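You operate a simulated robot arm through the tools that you are given. There is no shell and no other tool. Be economical: measure what you need, move in short steps, check, and stop when the job is done.

Carry out the task below with a simulated robot arm. There is one attempt and no reset: what you move stays moved.

TASK
Put the small grey box labelled "75" from the top of the yellow platform in the steel tray there and the small grey box labelled "29" on the grey tray.
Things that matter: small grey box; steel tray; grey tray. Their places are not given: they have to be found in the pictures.

It is judged by the outcome, as a careful person would: the job done as asked, and still so three seconds after it is handed in. It fails if anything else is knocked over, pushed out of place, dropped, spilled or broken.

THE ROBOT
A 7-joint arm with a two-finger parallel gripper, fixed in place. Base frame: the origin is at the foot of the arm, x ahead of it, y to its left, z up; the work surface is at about z = 0. Lengths are in mm, angles in rad, forces in N, time in s.
With the tool pointing down near the work surface it reaches from about 240 to 620 mm from the base axis. Its first joint turns from -1.152 to 1.152 rad. Payload 2.6 kg.
Tool frame: the origin (TCP) lies between the finger pads and is the grasp point; the fingertips stand 30 mm ahead of it; z points along the fingers, y is the line along which they close. The gripper opens to 94 mm. The fingers are 28 mm wide and 10 mm thick; the gripper's body (50 by 96 mm) begins 55 mm behind the TCP.
Orientation is that of the tool frame in the base frame, as a unit quaternion [w, x, y, z]. With the fingers straight down and closing along the base's y, the tool's x points along the base's -x, its y along +y and its z along -z.

THE INTERFACE
- The arm moves only by the tool play_rows. Its argument "increments" is one flat list of numbers, 7 for each row, row after row: the shift along the tool's x, y, z in mm, then the turn, a rotation vector about the tool's x, y, z in rad, then the gripper command, from -1 (fully open) to 1 (shut), values between in proportion. In form: [dx, dy, dz, ax, ay, az, gripper, dx, dy, dz, ax, ay, az, gripper, ...]. A call has 1 to 8 rows; each row shifts and turns the commanded pose from where the row before left it, along the tool's axes as they then stand. A row lasts 0.2 s, in which the tool goes at most 50 mm and 0.15 rad; a call with a longer step from one row to the next is refused whole, and so is a gripper value outside its range. A pose out of reach is approached as far as the arm can. The call stops where the force on the tool passes 40 N (or 10 N more than at its start, if that is more) or the arm is blocked; 0.2 s more then pass. The fingers move at their own pace (about 72 mm/s each) and stop on an object; they squeeze with about 24 N. The grip force told is the motor's: it shows also when the fingers shut on nothing. Time passes only in rows, and 0.2 s behind the last, so rows that do not move let the fingers close. It gives the time, the measured TCP pose, the force on the tool (base axes), the opening and the grip force at its end, in the units of the frame above (readings bear some noise), and new pictures: "pictures" is both (left out), scene, wrist or none.
- Cameras (640 x 400 px; columns grow to the right, rows downward): "scene" is fixed at [45.9, 452, 549.4]; the picture's right is [-0.59, -0.81, 0.00], its down [-0.57, 0.41, -0.71] and it looks along [0.57, -0.42, -0.70] (base axes); focal length 310 px, centre (320, 200). "wrist" rides on the gripper at [-37, 0, -58] in the tool frame; the picture's right is [0.00, -1.00, 0.00], its down [0.97, 0.00, -0.24] and it looks along [0.24, 0.00, 0.97] (tool axes); focal length 218 px, centre (320, 200).
- probe_pixels(camera, pixels): for up to 12 pixels [column, row] of the newest picture of that camera ("zoom" is the newest enlarged one), the place [x, y, z] in the base frame of the surface seen there, good to about 2 mm. No time passes.
- close_up(camera, box): a new picture of the part [left, top, right, bottom] of that camera's present view, enlarged. No time passes.
- sign_off(): hands the job in; it is judged then, once.

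Work in short steps. Measure before you move; look again where a grasp or a placing could have gone wrong, and mend it. You have 60 turns and 100 pictures in all, the two below and enlarged ones among them. Open the gripper and draw the arm clear of the work before you hand the job in, unless the task says otherwise; then end with one line.

The tools are called after "Request:" as name(argument=value, ...) on one line, values as JSON. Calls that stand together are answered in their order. play_rows: Moves the arm, as the interface text tells. Its arguments: {"type":"object","properties":{"increments":{"type":"array","items":{"type":"number"}},"pictures":{"type":"string","enum":["both","scene","wrist","none"]}},"required":["increments"]} The other tools are called the same way: probe_pixels (camera, pixels) gives the place of the surface under pixels of a picture; close_up (camera, box) takes an enlarged picture of a part of a camera's view; sign_off () hands the job in.

At the start:

```text
t: 0.0
position: [347.4, 137.4, 229.6]
tcp_rot: [-0.001, 0.0, 1.0, 0.0]
contact_force: [0.7, -0.9, -0.2]
width: 93.9
finger_force: 0.1
```

scene: 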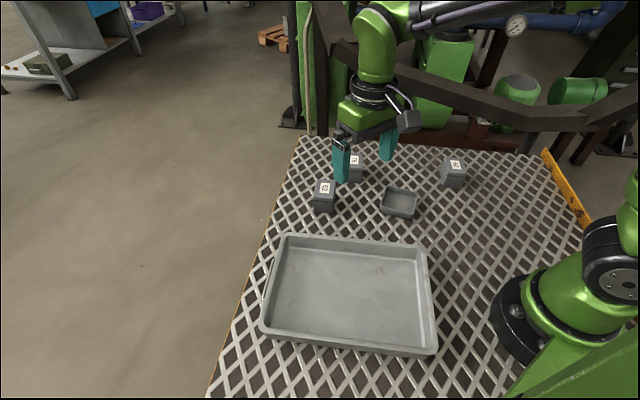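
wrist: 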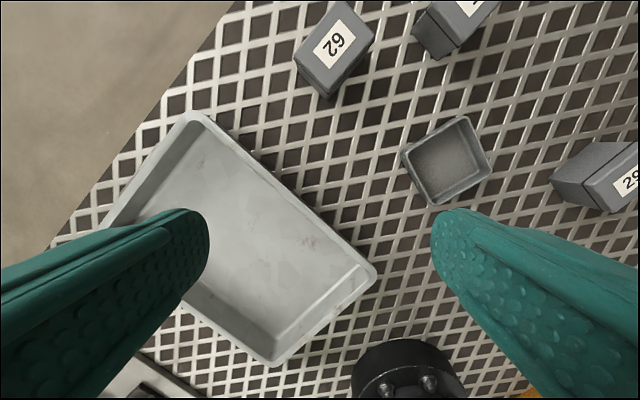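

I see three boxes near (325,195), (355,168), (453,172), and two trays. I zoom in to read labels and find the yellow platform.

Request:
close_up(camera="scene", box=[290, 130, 480, 250])

Request:
close_up(camera="wrist", box=[280, 0, 640, 225])

Request:
probe_pixels(camera="scene", pixels=[[325, 188], [355, 160], [455, 165], [399, 203], [350, 290], [325, 205], [450, 185], [385, 192], [417, 198], [408, 217], [386, 211], [440, 225]])

```text
3.33 times, centred on (385, 190) of scene
```

zoom: 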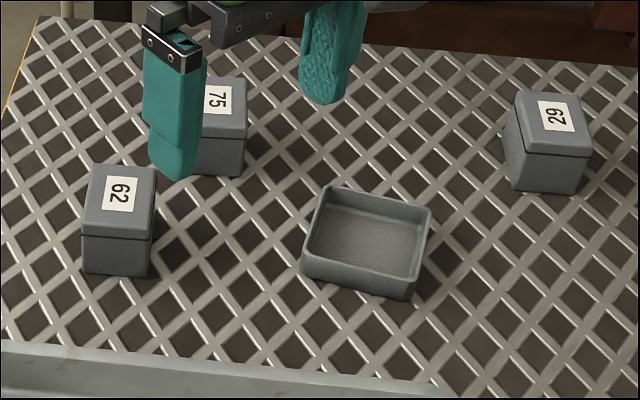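

```text
1.78 times, centred on (460, 112) of wrist
```

zoom: 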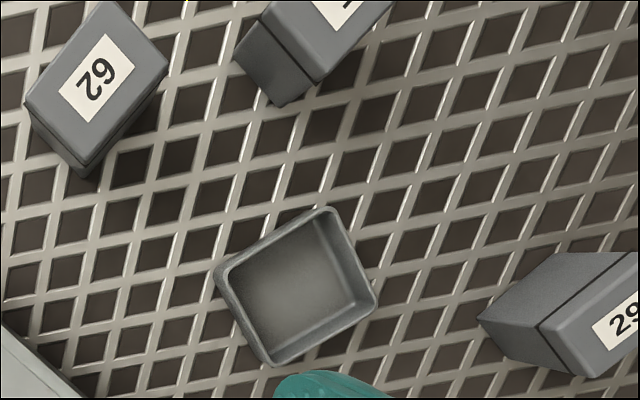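

```text
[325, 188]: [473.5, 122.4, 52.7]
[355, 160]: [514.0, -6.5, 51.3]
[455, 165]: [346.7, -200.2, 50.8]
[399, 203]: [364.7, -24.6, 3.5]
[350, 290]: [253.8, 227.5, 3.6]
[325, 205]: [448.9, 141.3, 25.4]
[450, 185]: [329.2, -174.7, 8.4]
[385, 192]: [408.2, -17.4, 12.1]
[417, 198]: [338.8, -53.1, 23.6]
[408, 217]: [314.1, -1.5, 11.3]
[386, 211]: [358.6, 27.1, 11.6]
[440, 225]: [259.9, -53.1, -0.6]
```

The labels are 75, 29 and 62. I have to tell which tray is steel and which is grey, so I look at both closely, and at the yellow thing.

Request:
close_up(camera="scene", box=[250, 225, 450, 360])

Request:
close_up(camera="scene", box=[370, 180, 430, 225])

Request:
close_up(camera="scene", box=[440, 120, 640, 250])

Request:
close_up(camera="wrist", box=[100, 100, 500, 380])

```text
2.96 times, centred on (350, 292) of scene
```

zoom: 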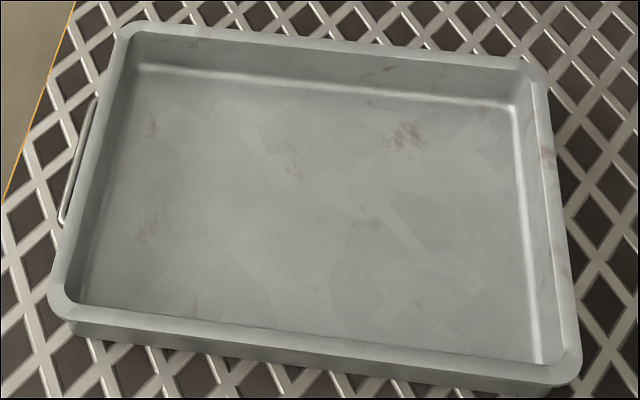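

```text
8.89 times, centred on (400, 202) of scene
```

zoom: 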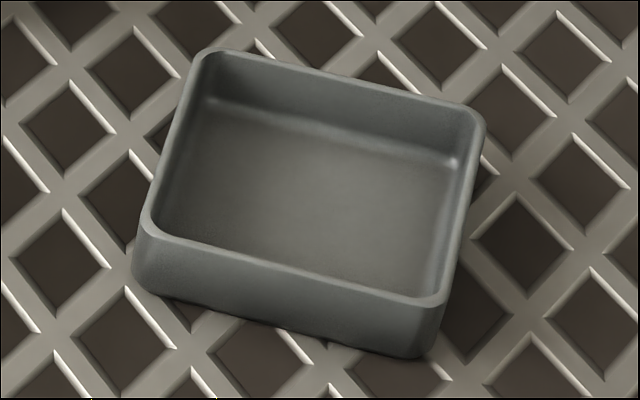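

```text
3.08 times, centred on (540, 185) of scene
```

zoom: 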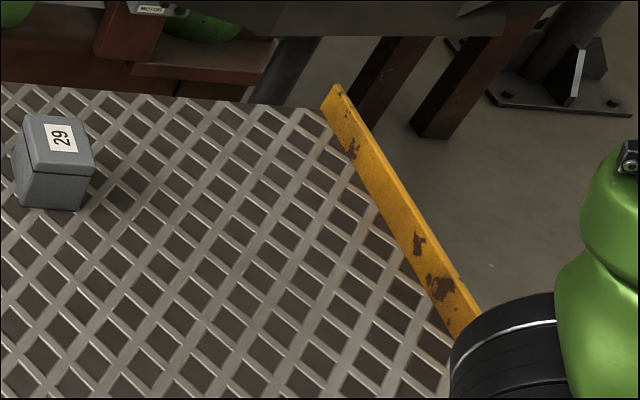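

```text
1.43 times, centred on (300, 240) of wrist
```

zoom: 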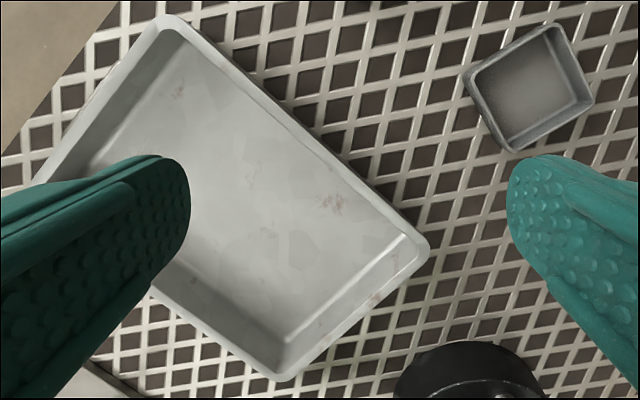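

The big tray has a wire handle and rust stains, so it is the steel one. The small one is plain grey. Now I measure the corners of box 29 and the small tray in a zoom.

Request:
close_up(camera="scene", box=[370, 145, 482, 225])

```text
5.00 times, centred on (426, 185) of scene
```

zoom: 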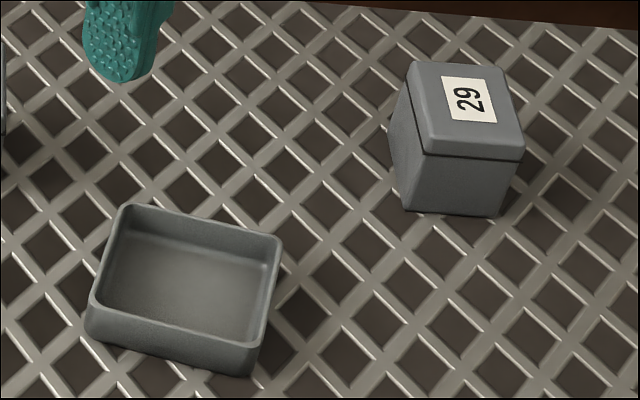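

Request:
probe_pixels(camera="zoom", pixels=[[416, 68], [494, 73], [520, 152], [428, 147], [460, 108], [412, 205], [494, 212], [126, 209], [275, 241], [255, 346], [95, 304], [185, 280]])

```text
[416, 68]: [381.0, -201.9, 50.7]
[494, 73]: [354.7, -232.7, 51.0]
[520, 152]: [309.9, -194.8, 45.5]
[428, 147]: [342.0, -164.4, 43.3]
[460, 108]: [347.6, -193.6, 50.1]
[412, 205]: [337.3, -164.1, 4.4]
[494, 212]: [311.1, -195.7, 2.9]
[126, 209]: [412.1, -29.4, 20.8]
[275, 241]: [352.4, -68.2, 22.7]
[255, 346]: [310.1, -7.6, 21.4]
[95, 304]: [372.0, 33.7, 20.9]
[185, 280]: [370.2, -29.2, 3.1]
```

Box 29: centre about (347,-198), long side at ~138°, top 51. Small tray: centre (361,-18), rim about 22. Now I move over box 75 to measure it.

Request:
play_rows(increments=[-30, -28, 6, 0, 0, 0, -1, -30, -28, 6, 0, 0, 0, -1, -30, -28, 6, 0, 0, 0, -1, -30, -28, 6, 0, 0, 0, -1, -30, -28, 6, 0, 0, 0, -1, 0, 0, 0, 0, 0, 0, -1])

```text
t: 1.4
position: [497.1, -2.2, 198.7]
tcp_rot: [0.0, 0.0, 1.0, 0.0]
contact_force: [-1.0, -0.4, -0.9]
width: 93.7
finger_force: 0.1
```

scene: 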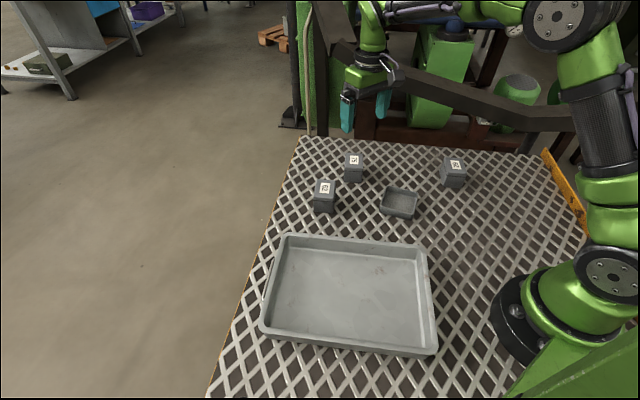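
wrist: 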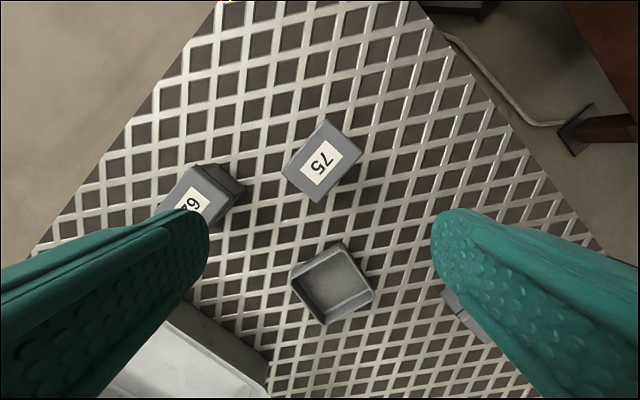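

Box 75 is at (322,160) in the wrist picture; I probe its top corners, box 62 and the big tray.

Request:
close_up(camera="wrist", box=[256, 104, 384, 216])

Request:
probe_pixels(camera="scene", pixels=[[287, 237], [426, 243], [437, 352], [262, 330], [350, 290], [315, 190], [334, 190], [290, 240], [420, 246]])

Request:
probe_pixels(camera="wrist", pixels=[[327, 121], [359, 150], [319, 199], [284, 165], [321, 162]])

```text
3.57 times, centred on (320, 160) of wrist
```

zoom: 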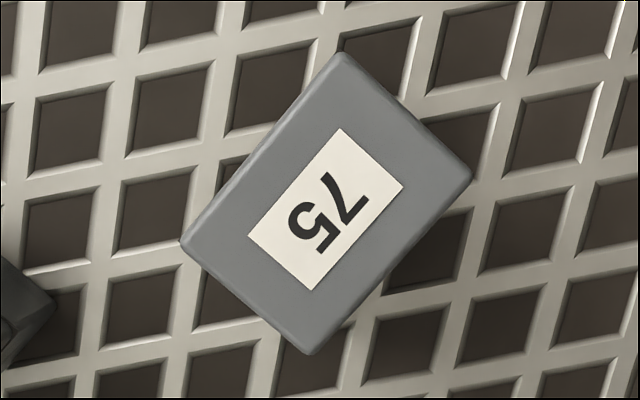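

```text
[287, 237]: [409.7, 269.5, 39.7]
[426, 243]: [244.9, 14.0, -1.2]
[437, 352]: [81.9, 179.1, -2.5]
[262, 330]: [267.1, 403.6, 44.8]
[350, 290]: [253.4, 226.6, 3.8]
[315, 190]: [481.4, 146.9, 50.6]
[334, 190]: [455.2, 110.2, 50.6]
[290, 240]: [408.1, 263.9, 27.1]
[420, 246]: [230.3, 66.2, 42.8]
```

```text
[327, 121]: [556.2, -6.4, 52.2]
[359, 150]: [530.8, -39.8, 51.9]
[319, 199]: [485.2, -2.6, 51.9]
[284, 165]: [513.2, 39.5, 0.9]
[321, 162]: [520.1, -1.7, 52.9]
```

Box 75 centre is ≈(520.5,-2.5), short axis at about 49.5°, so I shift 23 mm ahead and turn the tool +0.70 about its z.

Request:
play_rows(increments=[-23.4, -0.3, 0, 0, 0, 0, -1, 0, 0, 20, 0, 0, 0.14, -1, 0, 0, 20, 0, 0, 0.14, -1, 0, 0, 20, 0, 0, 0.14, -1, 0, 0, 20, 0, 0, 0.14, -1, 0, 0, 0, 0, 0, 0.145, -1, 0, 0, 0, 0, 0, 0, -1])

```text
t: 3.0
position: [521.5, -2.9, 118.3]
tcp_rot: [-0.001, 0.346, 0.938, 0.0]
contact_force: [-0.5, 0.7, 0.6]
width: 94.2
finger_force: 0.0
```

scene: 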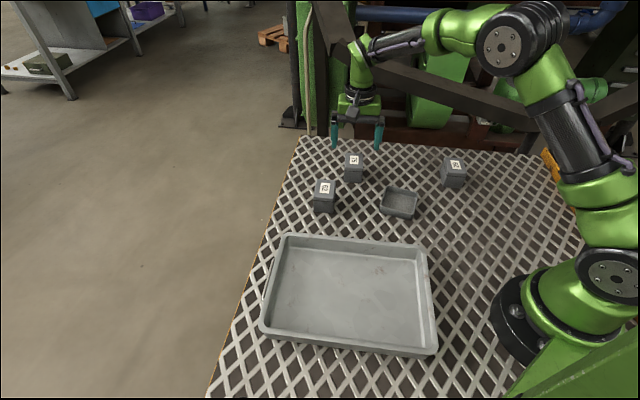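
wrist: 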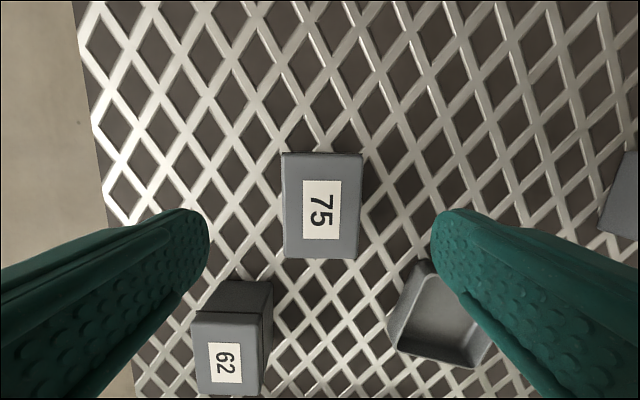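

The box is squared up and centred between the fingers. I descend to TCP z≈38 and close.

Request:
play_rows(increments=[0, 0, 30, 0, 0, 0, -1, 0, 0, 30, 0, 0, 0, -1, 0, 0, 20, 0, 0, 0, -1, 0, 0, 0, 0, 0, 0, -1, 0, 0, 0, 0, 0, 0, 1, 0, 0, 0, 0, 0, 0, 1, 0, 0, 0, 0, 0, 0, 1])

```text
t: 4.6
position: [520.5, -3.0, 39.3]
tcp_rot: [0.0, 0.345, 0.939, 0.0]
contact_force: [0.5, -0.9, -0.3]
width: 52.2
finger_force: 23.6
```

scene: 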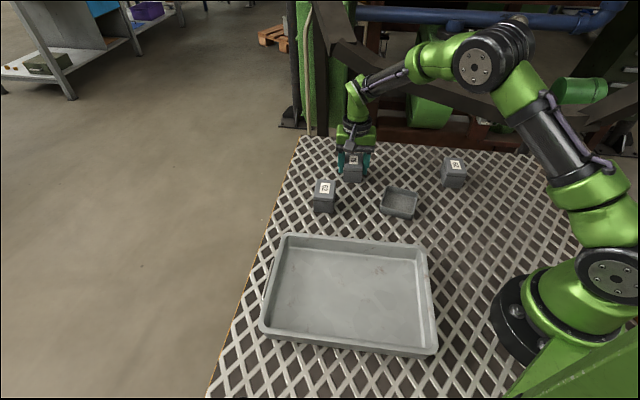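
wrist: 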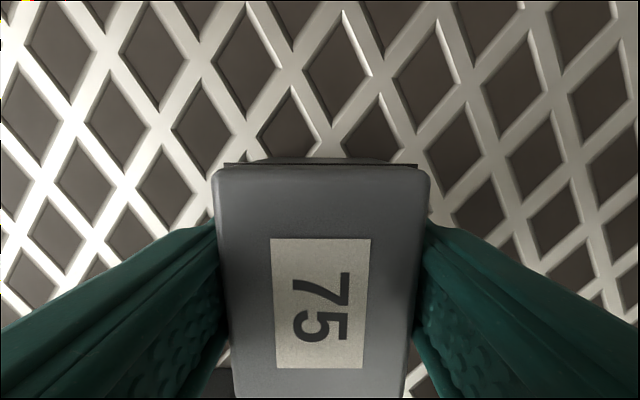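

Gripped at 52 mm. I lift to check the hold.

Request:
play_rows(increments=[0, 0, 0, 0, 0, 0, 1, 0, 0, -20, 0, 0, 0, 1, 0, 0, -30, 0, 0, 0, 1, 0, 0, -30, 0, 0, 0, 1, 0, 0, -30, 0, 0, 0, 1, 0, 0, 0, 0, 0, 0, 1])

Request:
probe_pixels(camera="scene", pixels=[[282, 236], [278, 250], [270, 275], [425, 250], [429, 300], [340, 245], [345, 340], [300, 325], [350, 300], [310, 300]])

```text
t: 6.0
position: [521.2, -2.1, 150.5]
tcp_rot: [0.0, 0.345, 0.939, 0.0]
contact_force: [-0.7, 0.3, -1.9]
width: 52.2
finger_force: 23.8
```

scene: 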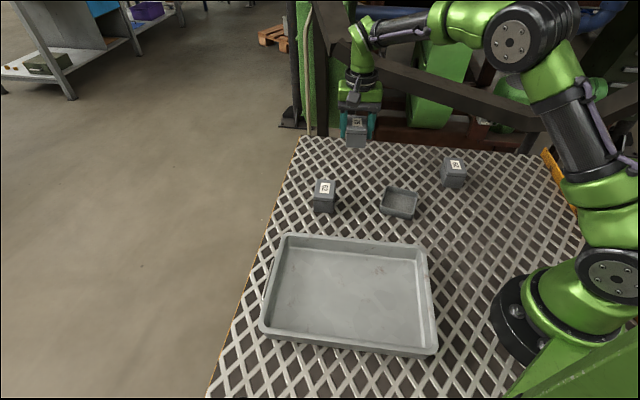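
wrist: 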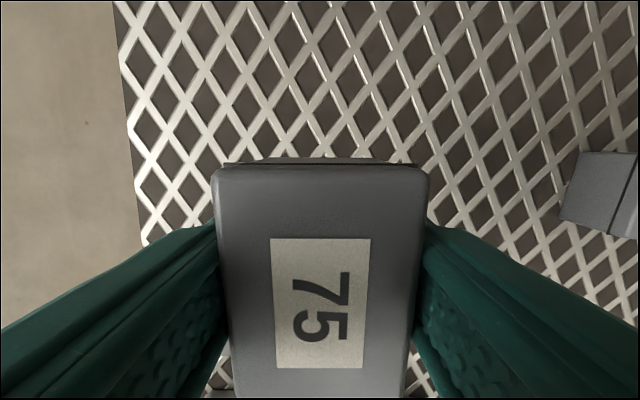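

```text
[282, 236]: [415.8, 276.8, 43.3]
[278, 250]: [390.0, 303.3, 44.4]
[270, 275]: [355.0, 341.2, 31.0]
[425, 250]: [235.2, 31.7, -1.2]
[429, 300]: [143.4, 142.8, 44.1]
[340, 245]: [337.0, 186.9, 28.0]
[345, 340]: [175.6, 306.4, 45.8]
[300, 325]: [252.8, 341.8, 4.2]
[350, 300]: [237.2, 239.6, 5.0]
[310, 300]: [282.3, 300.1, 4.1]
```

Held firmly. The big tray's floor centre is near (252,228), z≈4, with walls to 45 and the same 139.5° direction. I carry the box there at height.

Request:
play_rows(increments=[42, 1.7, 0, 0, 0, 0, 1, 42, 1.7, 0, 0, 0, 0, 1, 42, 1.7, 0, 0, 0, 0, 1, 42, 1.7, 0, 0, 0, 0, 1, 42, 1.7, 0, 0, 0, 0, 1, 42, 1.7, 0, 0, 0, 0, 1, 42, 1.7, 0, 0, 0, 0, 1, 40, 1.7, 0, 0, 0, 0, 1])

```text
t: 7.8
position: [276.6, 222.9, 147.5]
tcp_rot: [0.0, 0.346, 0.938, -0.001]
contact_force: [0.9, -0.5, -3.0]
width: 52.2
finger_force: 24.7
```

scene: 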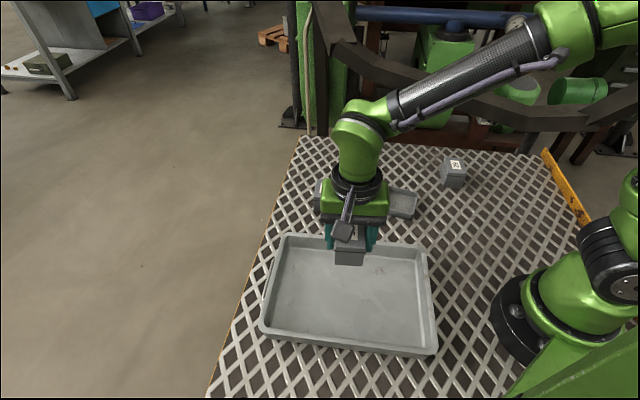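
wrist: 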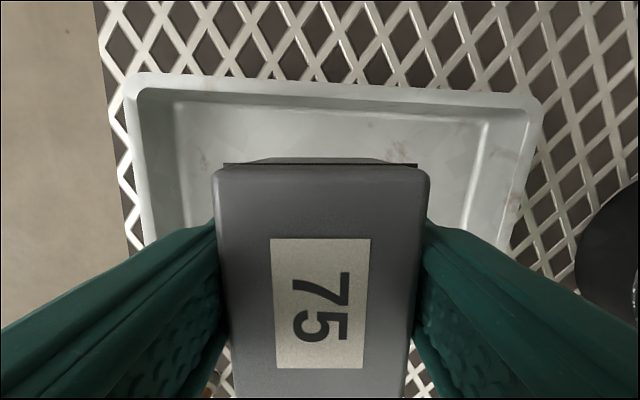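

Converted to tray axes, the box sits 9 mm and 28 mm off the tray's middle. I shift 25 mm along tool x and lower towards z≈46.

Request:
play_rows(increments=[25, -6, 0, 0, 0, 0, 1, 0, 0, 30, 0, 0, 0, 1, 0, 0, 30, 0, 0, 0, 1, 0, 0, 25, 0, 0, 0, 1, 0, 0, 13, 0, 0, 0, 1, 0, 0, 3, 0, 0, 0, 1, 0, 0, 0, 0, 0, 0, 1])

```text
t: 9.4
position: [253.1, 235.0, 47.5]
tcp_rot: [0.0, 0.345, 0.939, 0.0]
contact_force: [0.1, 1.2, -1.8]
width: 52.2
finger_force: 24.1
```

scene: 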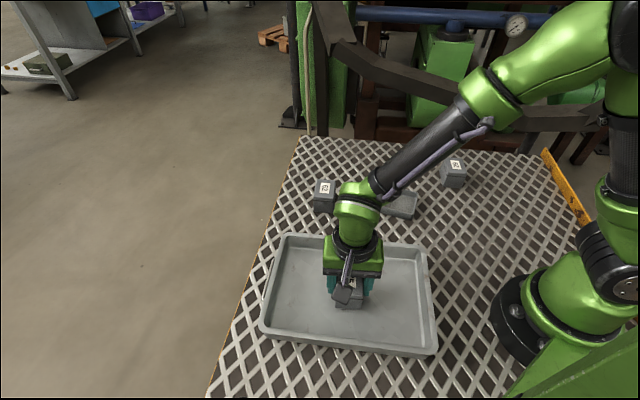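
wrist: 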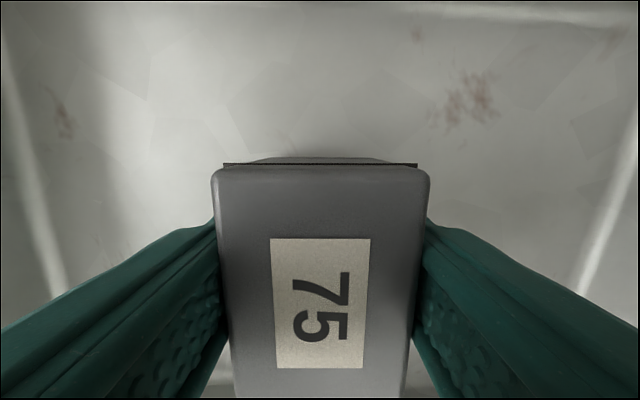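

I creep down in 1 mm rows until contact shows.

Request:
play_rows(increments=[0, 0, 1, 0, 0, 0, 1, 0, 0, 1, 0, 0, 0, 1, 0, 0, 1, 0, 0, 0, 1, 0, 0, 0, 0, 0, 0, 1], pictures="none")

```text
t: 10.4
position: [252.1, 235.0, 44.9]
tcp_rot: [0.0, 0.344, 0.939, 0.0]
contact_force: [-0.2, 0.5, -3.3]
width: 52.1
finger_force: 24.0
```

Request:
play_rows(increments=[0, 0, 1, 0, 0, 0, 1, 0, 0, 1, 0, 0, 0, 1, 0, 0, 0, 0, 0, 0, 1], pictures="none")

```text
t: 11.2
position: [252.5, 234.1, 42.7]
tcp_rot: [0.0, 0.346, 0.938, 0.001]
contact_force: [-4.3, -3.3, 14.3]
width: 52.4
finger_force: 24.1
```

Contact (14 N): the box rests on the tray floor. Release and rise.

Request:
play_rows(increments=[0, 0, -0.5, 0, 0, 0, 0.5, 0, 0, 0, 0, 0, 0, -0.5, 0, 0, 0, 0, 0, 0, -0.5, 0, 0, -20, 0, 0, 0, -0.5, 0, 0, -40, 0, 0, 0, -0.7, 0, 0, -40, 0, 0, 0, -1, 0, 0, 0, 0, 0, 0, -1])

```text
t: 12.8
position: [252.8, 234.3, 143.4]
tcp_rot: [0.0, 0.345, 0.938, 0.0]
contact_force: [-0.6, 0.1, -0.9]
width: 94.0
finger_force: 0.0
```

scene: 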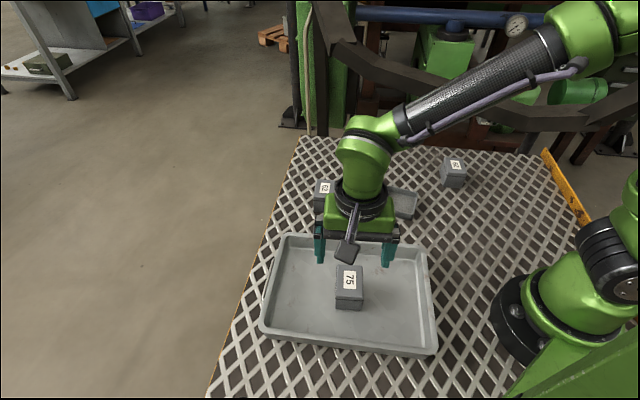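
wrist: 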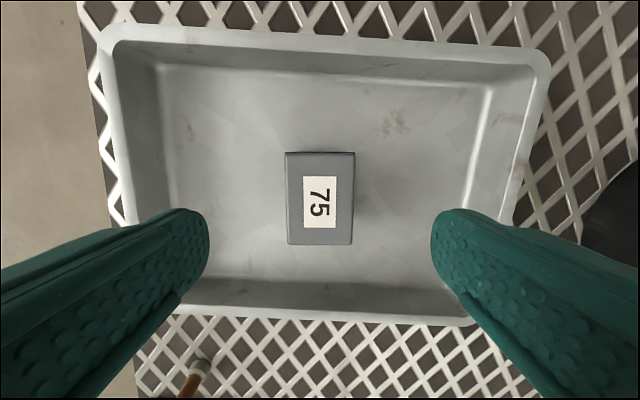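

75 stands upright in the steel tray. Now I travel toward box 29 at (347,-198).

Request:
play_rows(increments=[-35, -26.9, -6, 0, 0, 0, -1, -35, -26.9, -6, 0, 0, 0, -1, -35, -26.9, -6, 0, 0, 0, -1, -35, -26.9, -6, 0, 0, 0, -1, -35, -26.9, -6, 0, 0, 0, -1, -35, -26.9, -6, 0, 0, 0, -1, -35, -26.9, -6, 0, 0, 0, -1, -35, -26.9, -6, 0, 0, 0, -1], pictures="none")

Request:
play_rows(increments=[-35, -26.9, 0, 0, 0, 0, -1, -35, -26.9, 0, 0, 0, 0, -1, 0, 0, 0, 0, 0, 0, -1])

```text
t: 14.6
position: [325.9, -110.5, 191.4]
tcp_rot: [0.0, 0.345, 0.939, 0.0]
contact_force: [-0.2, -0.3, -0.2]
width: 94.0
finger_force: 0.0
```

```text
t: 15.4
position: [344.9, -195.8, 191.9]
tcp_rot: [0.0, 0.345, 0.939, 0.0]
contact_force: [-0.8, -0.4, -0.4]
width: 93.9
finger_force: 0.0
```

scene: 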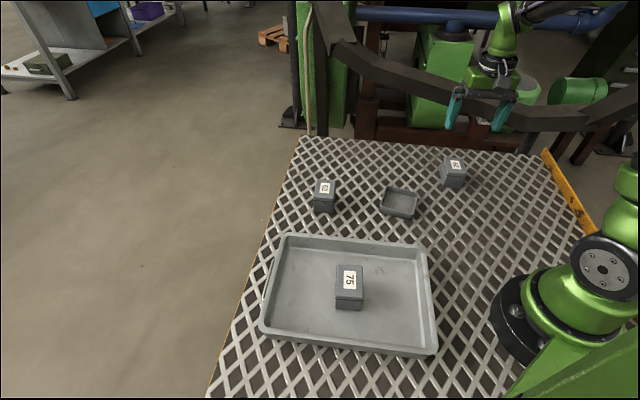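
wrist: 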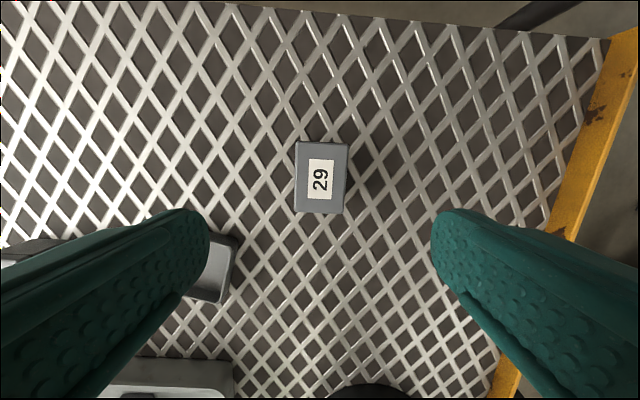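

Box 29 is almost aligned with the tool; I zoom to measure the residual tilt and centre.

Request:
close_up(camera="wrist", box=[272, 130, 368, 226])

Request:
probe_pixels(camera="wrist", pixels=[[299, 145], [346, 147], [341, 211], [297, 207], [320, 178]])

```text
4.17 times, centred on (320, 178) of wrist
```

zoom: 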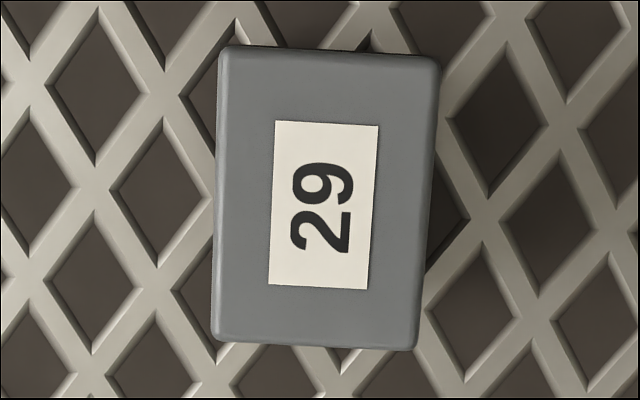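

```text
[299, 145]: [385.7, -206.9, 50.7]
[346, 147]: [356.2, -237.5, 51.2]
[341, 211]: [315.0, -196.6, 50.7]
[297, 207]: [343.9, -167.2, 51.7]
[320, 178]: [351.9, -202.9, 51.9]
```

Box 29 centre ≈(350,-202), short axis at ~46°. Its plan is about 50×64 mm, so I check the small tray's inside size before grasping.

Request:
close_up(camera="scene", box=[372, 180, 428, 222])

```text
9.52 times, centred on (400, 201) of scene
```

zoom: 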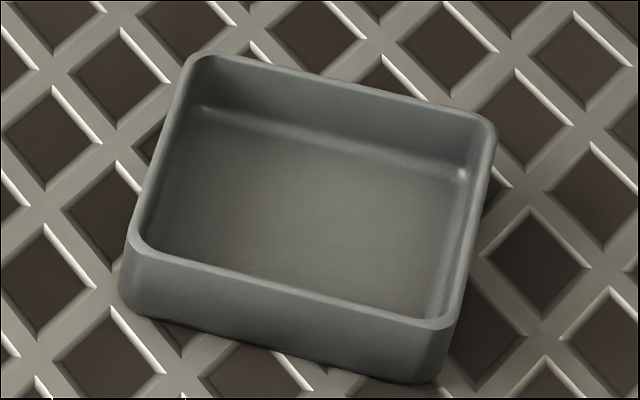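

Request:
probe_pixels(camera="zoom", pixels=[[190, 70], [488, 130], [447, 320], [132, 243], [205, 115], [465, 172], [345, 62], [340, 90], [340, 140], [290, 285], [285, 262], [470, 225]])

```text
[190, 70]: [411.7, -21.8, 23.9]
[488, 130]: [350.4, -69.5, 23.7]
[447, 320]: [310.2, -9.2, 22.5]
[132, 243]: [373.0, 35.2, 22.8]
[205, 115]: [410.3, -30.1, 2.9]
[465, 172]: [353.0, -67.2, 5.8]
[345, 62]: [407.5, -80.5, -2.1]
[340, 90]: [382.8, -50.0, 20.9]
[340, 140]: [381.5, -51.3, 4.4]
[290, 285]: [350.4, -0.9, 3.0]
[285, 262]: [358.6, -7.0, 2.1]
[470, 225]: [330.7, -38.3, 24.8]
```

The outside is about 76 mm square and the inside about 70, so it should fit if aligned. I fly over the tray for a precise top view first.

Request:
play_rows(increments=[25.8, 36.5, 0, 0, 0, 0, -1, 25.8, 36.5, 0, 0, 0, 0, -1, 25.8, 36.5, 0, 0, 0, 0, -1, 25.8, 36.5, 0, 0, 0, 0, -1, 0, 0, 20, 0, 0, 0.13, -1, 0, 0, 20, 0, 0, 0.127, -1, 0, 0, 0, 0, 0, 0, -1], pictures="wrist")

Request:
close_up(camera="wrist", box=[240, 120, 400, 260])

```text
t: 17.0
position: [362.0, -17.7, 151.7]
tcp_rot: [0.0, 0.463, 0.886, 0.0]
contact_force: [0.0, 0.4, -0.3]
width: 93.9
finger_force: 0.1
```

wrist: 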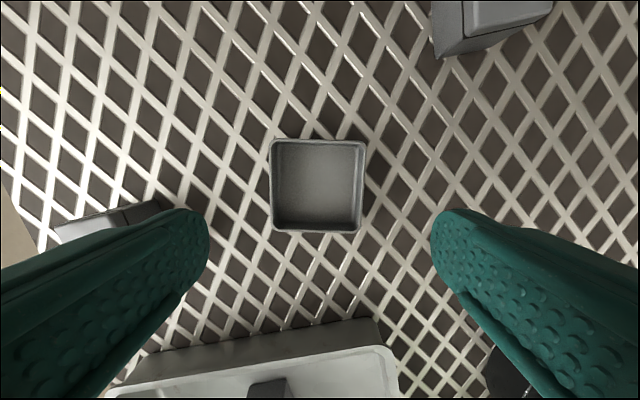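

```text
2.86 times, centred on (320, 190) of wrist
```

zoom: 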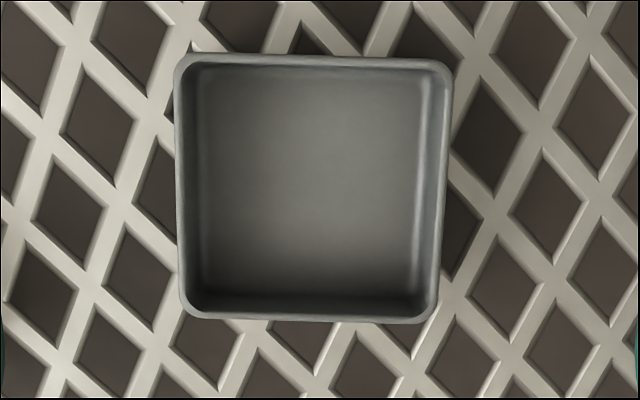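

The tray is square to the tool with a tilt of about 1°. I probe the rim for centre.

Request:
probe_pixels(camera="zoom", pixels=[[180, 190], [443, 190], [313, 61], [311, 317], [190, 66], [443, 72], [427, 316], [189, 311], [315, 190], [210, 85], [415, 290]])

```text
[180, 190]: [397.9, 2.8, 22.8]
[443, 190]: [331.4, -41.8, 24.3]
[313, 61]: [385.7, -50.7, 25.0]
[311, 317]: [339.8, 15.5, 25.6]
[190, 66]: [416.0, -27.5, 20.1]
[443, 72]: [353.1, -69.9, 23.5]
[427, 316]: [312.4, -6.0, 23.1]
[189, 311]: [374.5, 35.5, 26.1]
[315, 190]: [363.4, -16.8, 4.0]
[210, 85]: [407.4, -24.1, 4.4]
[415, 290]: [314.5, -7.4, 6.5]
```

Tray centre (363.7,-18), inside ≈75 mm, angle ≈34.5°: good fit. Back to box 29, turning the tool y to ~46°.

Request:
play_rows(increments=[-28.9, -22.9, 0, 0, 0, 0, -1, -28.9, -22.9, 0, 0, 0, 0, -1, -28.9, -22.9, 0, 0, 0, 0, -1, -28.9, -22.9, 0, 0, 0, 0, -1, -28.8, -23.1, 0, 0, 0, 0, -1, 0, 0, 15, 0, 0, -0.1, -1, 0, 0, 15, 0, 0, -0.1, -1, 0, 0, 0, 0, 0, 0, -1], pictures="wrist")

Request:
close_up(camera="wrist", box=[240, 130, 400, 270])

```text
t: 18.8
position: [348.9, -202.2, 121.7]
tcp_rot: [-0.001, 0.372, 0.928, 0.0]
contact_force: [0.2, -0.4, 0.6]
width: 93.9
finger_force: 0.1
```

wrist: 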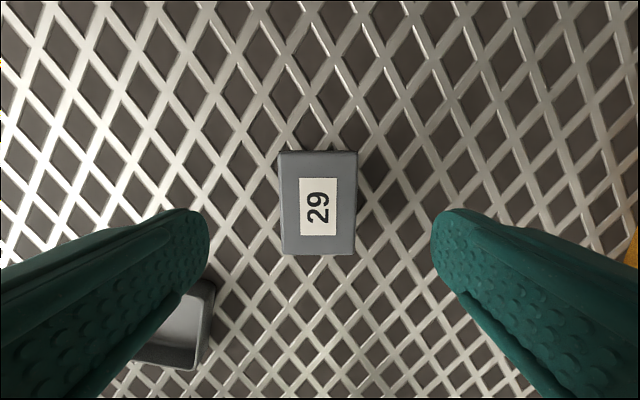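

```text
2.86 times, centred on (320, 200) of wrist
```

zoom: 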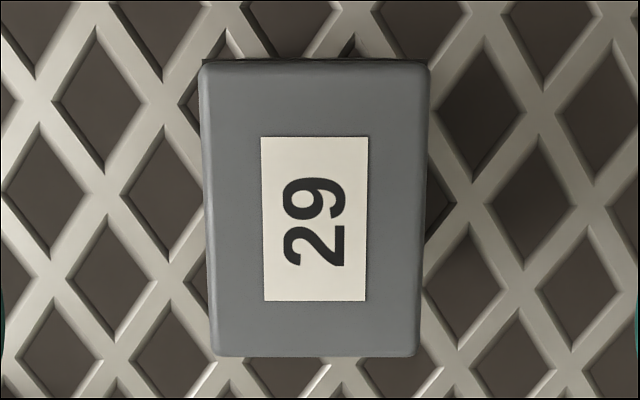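

Aligned and centred. I descend to TCP z≈53 only, so the fingertips stay above the small tray's rim later, then close.

Request:
play_rows(increments=[0, 1.2, 30, 0, 0, 0, -1, 0, 0, 30, 0, 0, 0, -1, 0, 0, 9, 0, 0, 0, -1, 0, 0, 0, 0, 0, 0, -1, 0, 0, 0, 0, 0, 0, 1, 0, 0, 0, 0, 0, 0, 1, 0, 0, 0, 0, 0, 0, 1, 0, 0, 0, 0, 0, 0, 1])

Request:
play_rows(increments=[0, 0, -15, 0, 0, 0, 1, 0, 0, -25, 0, 0, 0, 1, 0, 0, -30, 0, 0, 0, 1, 0, 0, 0, 0, 0, 0, 1])

```text
t: 20.6
position: [349.7, -201.5, 52.3]
tcp_rot: [-0.001, 0.373, 0.928, -0.001]
contact_force: [0.0, 0.0, -0.1]
width: 52.1
finger_force: 23.9
```

scene: 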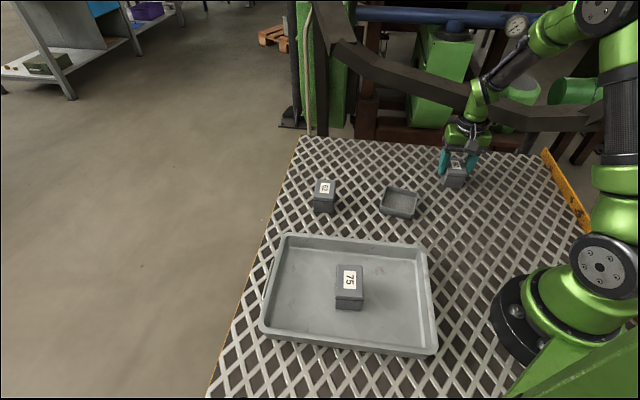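
wrist: 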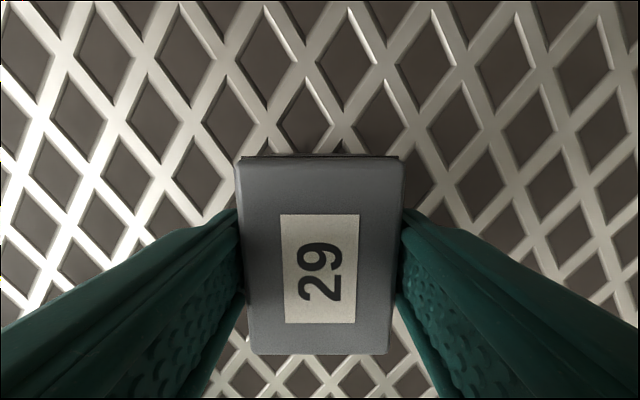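

```text
t: 21.6
position: [349.2, -202.1, 122.3]
tcp_rot: [0.0, 0.371, 0.929, 0.0]
contact_force: [0.3, 0.5, -2.8]
width: 52.3
finger_force: 23.8
```

scene: 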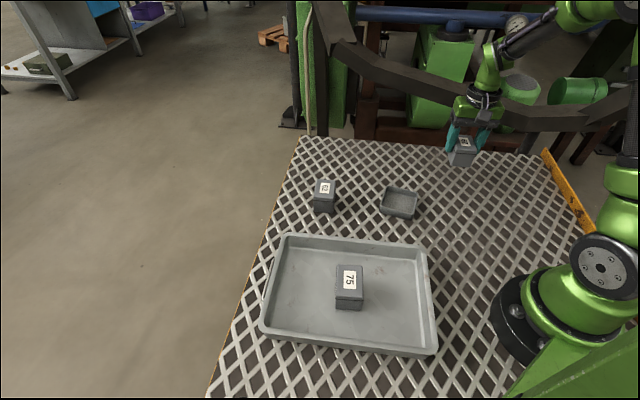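
wrist: 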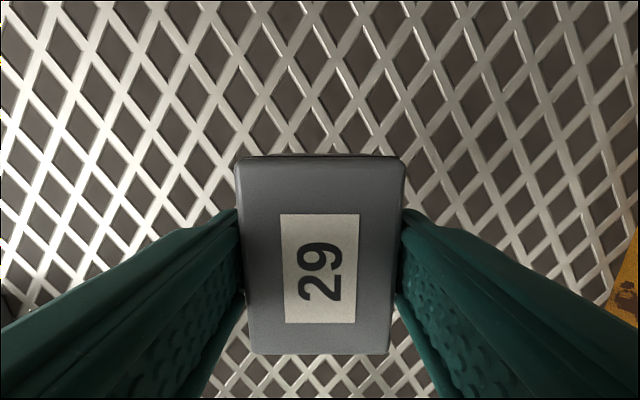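

Held securely. I probe the box top to learn its offset from the TCP in the grip.

Request:
probe_pixels(camera="wrist", pixels=[[320, 159], [320, 351], [242, 165], [400, 165], [252, 348], [384, 348], [244, 250], [395, 250]])

```text
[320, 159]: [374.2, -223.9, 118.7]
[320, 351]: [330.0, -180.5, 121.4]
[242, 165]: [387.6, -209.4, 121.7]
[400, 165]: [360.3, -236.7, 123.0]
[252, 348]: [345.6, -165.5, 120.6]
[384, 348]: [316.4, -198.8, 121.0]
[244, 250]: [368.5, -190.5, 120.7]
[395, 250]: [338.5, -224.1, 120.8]
```

The box centre sits ~2.4 mm towards tool −x. I carry it to TCP (362.3,-16) and turn +0.21 to match the small tray.

Request:
play_rows(increments=[23.7, 28.8, 0, 0, 0, 0, 1, 23.7, 28.8, 0, 0, 0, 0, 1, 23.7, 28.8, 0, 0, 0, 0, 1, 23.7, 28.8, 0, 0, 0, 0, 1, 23.9, 28.8, 0, 0, 0, 0, 1, 0, 0, 0, 0, 0, 0.105, 1, 0, 0, 0, 0, 0, 0.105, 1, 0, 0, 0, 0, 0, 0, 1])

```text
t: 23.4
position: [363.5, -15.2, 121.0]
tcp_rot: [-0.001, 0.468, 0.884, 0.0]
contact_force: [0.1, 0.0, -2.0]
width: 52.2
finger_force: 24.0
```

scene: 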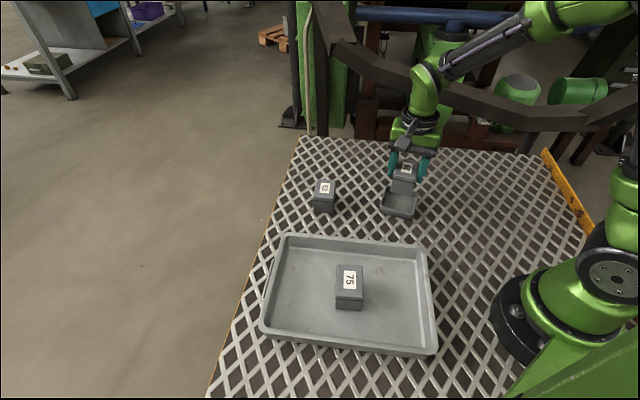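
wrist: 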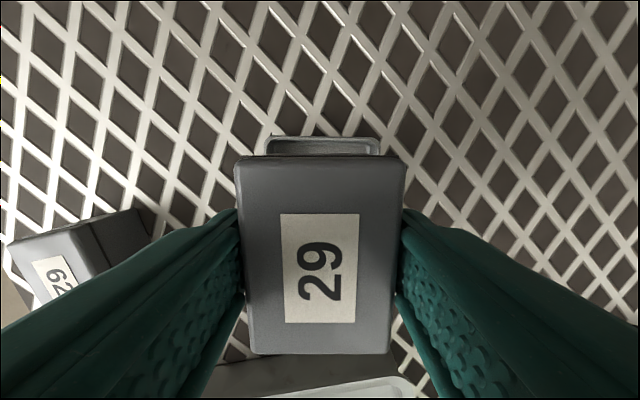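

The tray's rim is centred behind the box (266–381). I lower to just above the rim and check.

Request:
play_rows(increments=[0, -1.5, 20, 0, 0, 0, 1, 0, 0, 20, 0, 0, 0, 1, 0, 0, 0, 0, 0, 0, 1])

Request:
close_up(camera="scene", box=[372, 150, 442, 225])

Request:
close_up(camera="wrist", box=[220, 90, 420, 215])

```text
t: 24.2
position: [362.5, -16.0, 81.5]
tcp_rot: [0.0, 0.468, 0.884, 0.0]
contact_force: [0.7, 0.6, -3.0]
width: 52.2
finger_force: 23.7
```

scene: 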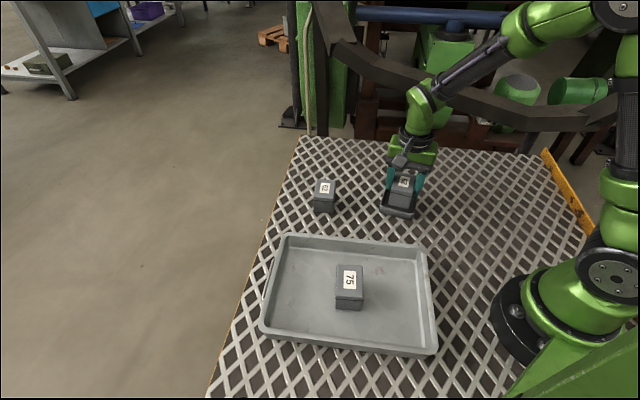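
wrist: 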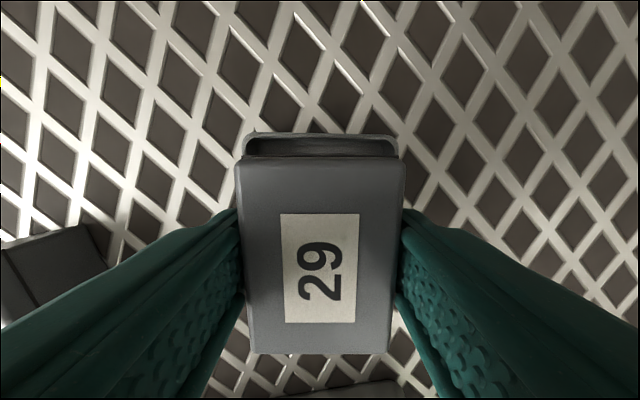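

```text
5.33 times, centred on (407, 188) of scene
```

zoom: 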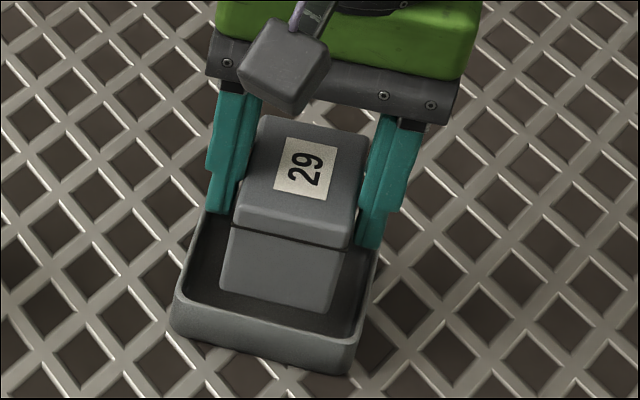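

```text
3.20 times, centred on (320, 152) of wrist
```

zoom: 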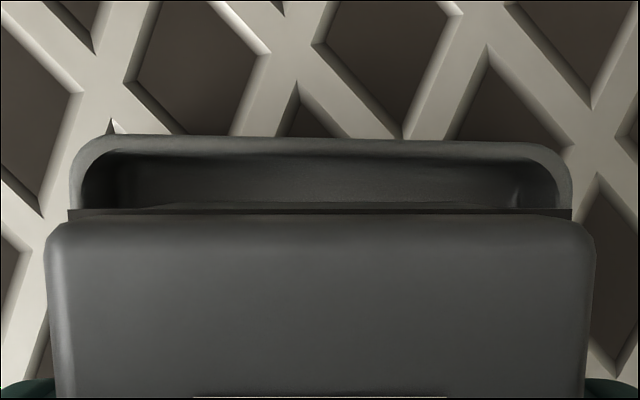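

The box is over the opening with clearance on the sides. I lower slowly.

Request:
play_rows(increments=[0, 0, 6, 0, 0, 0, 1, 0, 0, 6, 0, 0, 0, 1, 0, 0, 5, 0, 0, 0, 1, 0, 0, 4, 0, 0, 0, 1, 0, 0, 0, 0, 0, 0, 1])

Request:
close_up(camera="scene", box=[372, 150, 442, 225])

```text
t: 25.4
position: [361.7, -18.2, 62.5]
tcp_rot: [0.001, 0.466, 0.885, 0.0]
contact_force: [-0.4, 0.5, -2.0]
width: 52.2
finger_force: 24.3
```

scene: 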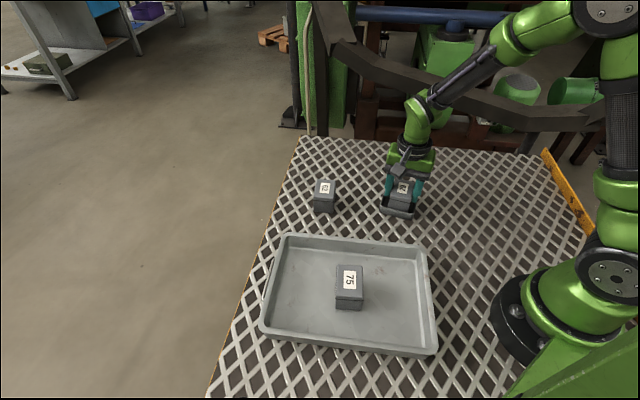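
wrist: 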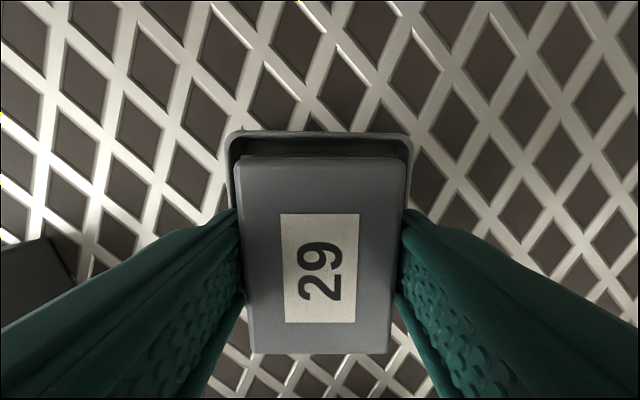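

```text
5.33 times, centred on (407, 188) of scene
```

zoom: 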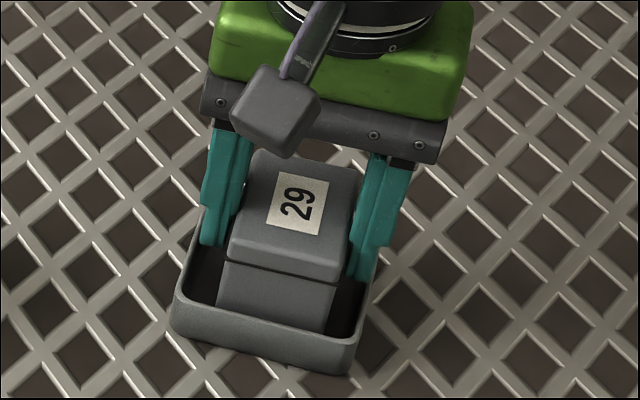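

The box is inside the walls, no contact. I lower the last ~6 mm in small rows.

Request:
play_rows(increments=[0, 0, 2, 0, 0, 0, 1, 0, 0, 2, 0, 0, 0, 1, 0, 0, 1, 0, 0, 0, 1, 0, 0, 0, 0, 0, 0, 1], pictures="none")

```text
t: 26.4
position: [362.6, -17.9, 57.0]
tcp_rot: [0.0, 0.467, 0.884, -0.001]
contact_force: [-0.4, -0.2, -2.1]
width: 52.1
finger_force: 23.7
```

Request:
play_rows(increments=[0, 0, 1, 0, 0, 0, 1, 0, 0, 0.5, 0, 0, 0, 1, 0, 0, 0, 0, 0, 0, 1])

Request:
close_up(camera="scene", box=[372, 150, 442, 225])

```text
t: 27.2
position: [362.1, -16.7, 55.6]
tcp_rot: [0.001, 0.468, 0.884, 0.0]
contact_force: [-6.7, 0.3, 22.5]
width: 52.2
finger_force: 24.4
```

scene: 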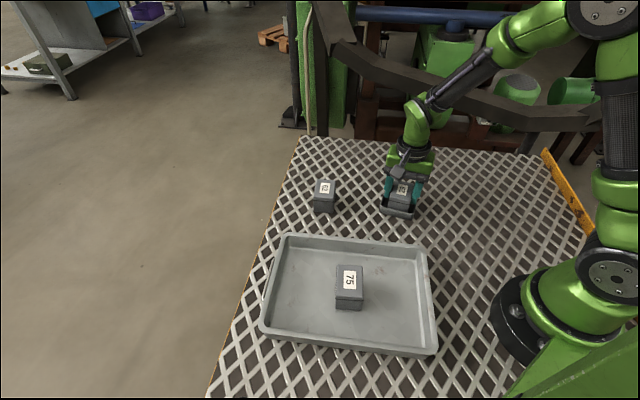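
wrist: 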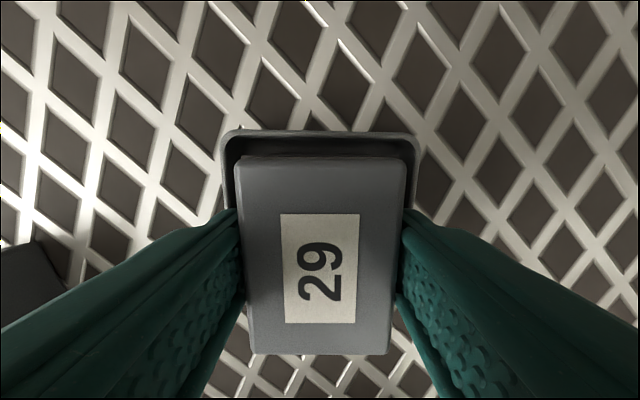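

```text
5.33 times, centred on (407, 188) of scene
```

zoom: 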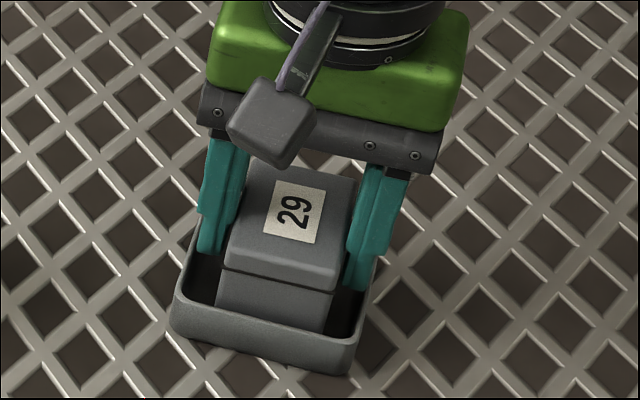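

22 N contact: the box is on the tray floor. I ease up slightly, open just a little so the fingers don't touch the rim, rise, then open fully.

Request:
play_rows(increments=[0, 0, -1, 0, 0, 0, 1, 0, 0, 0, 0, 0, 0, -0.2, 0, 0, 0, 0, 0, 0, -0.2, 0, 0, -8, 0, 0, 0, -0.2, 0, 0, -20, 0, 0, 0, -0.25, 0, 0, -40, 0, 0, 0, -0.6, 0, 0, -40, 0, 0, 0, -1, 0, 0, -40, 0, 0, 0, -1])

Request:
close_up(camera="wrist", box=[240, 120, 400, 260])

```text
t: 29.0
position: [362.2, -16.8, 203.9]
tcp_rot: [-0.001, 0.466, 0.885, 0.0]
contact_force: [0.2, 1.0, -0.7]
width: 93.7
finger_force: 0.0
```

scene: 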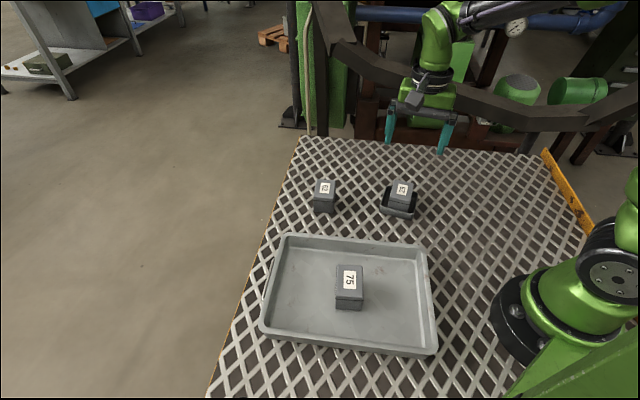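
wrist: 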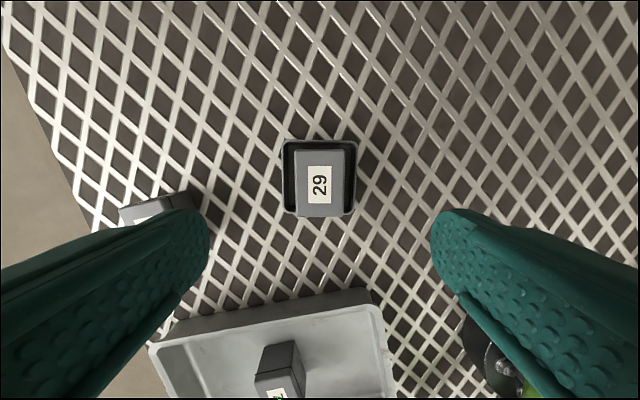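

```text
2.86 times, centred on (320, 190) of wrist
```

zoom: 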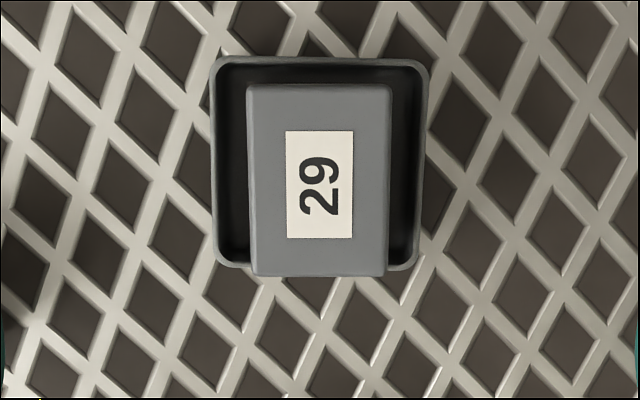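

The apparent overhang is likely parallax; I check that the box is level and seated.

Request:
probe_pixels(camera="zoom", pixels=[[255, 92], [385, 92], [258, 265], [380, 265], [320, 90], [320, 268], [220, 160], [425, 160], [320, 62]])

Request:
close_up(camera="scene", box=[372, 165, 432, 225])

```text
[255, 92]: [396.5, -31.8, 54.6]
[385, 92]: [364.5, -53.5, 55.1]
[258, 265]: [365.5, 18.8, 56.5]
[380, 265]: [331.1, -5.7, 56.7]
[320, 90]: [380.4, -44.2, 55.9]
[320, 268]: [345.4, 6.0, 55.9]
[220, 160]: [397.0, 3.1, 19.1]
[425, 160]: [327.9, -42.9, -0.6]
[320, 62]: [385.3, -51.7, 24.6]
```

```text
6.67 times, centred on (402, 195) of scene
```

zoom: 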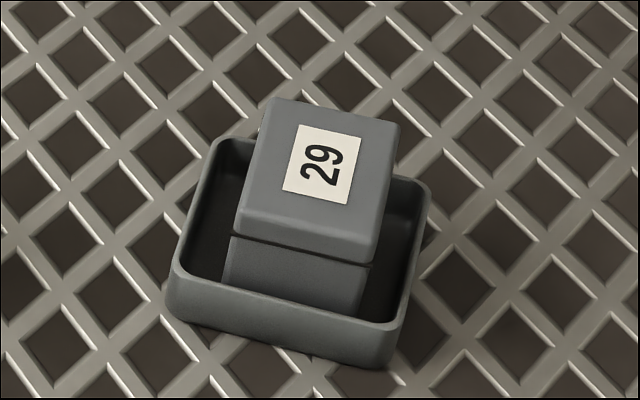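

Box 29 is level (top z≈55–56) and centred in the small tray, 75 stands in the steel tray, the tray and box 62 have not moved, and the arm is clear with the gripper open. I hand it in.

Request:
sign_off()

```text
The job is handed in.
```

Box "75" is in the large steel tray and box "29" is in the small grey tray; box "62" was not touched. I handed the job in with the gripper open and the arm clear. The pictures didn't name the trays: I took the large one with the wire handle and rust stains as the steel one, and the table they stand on as the yellow platform.
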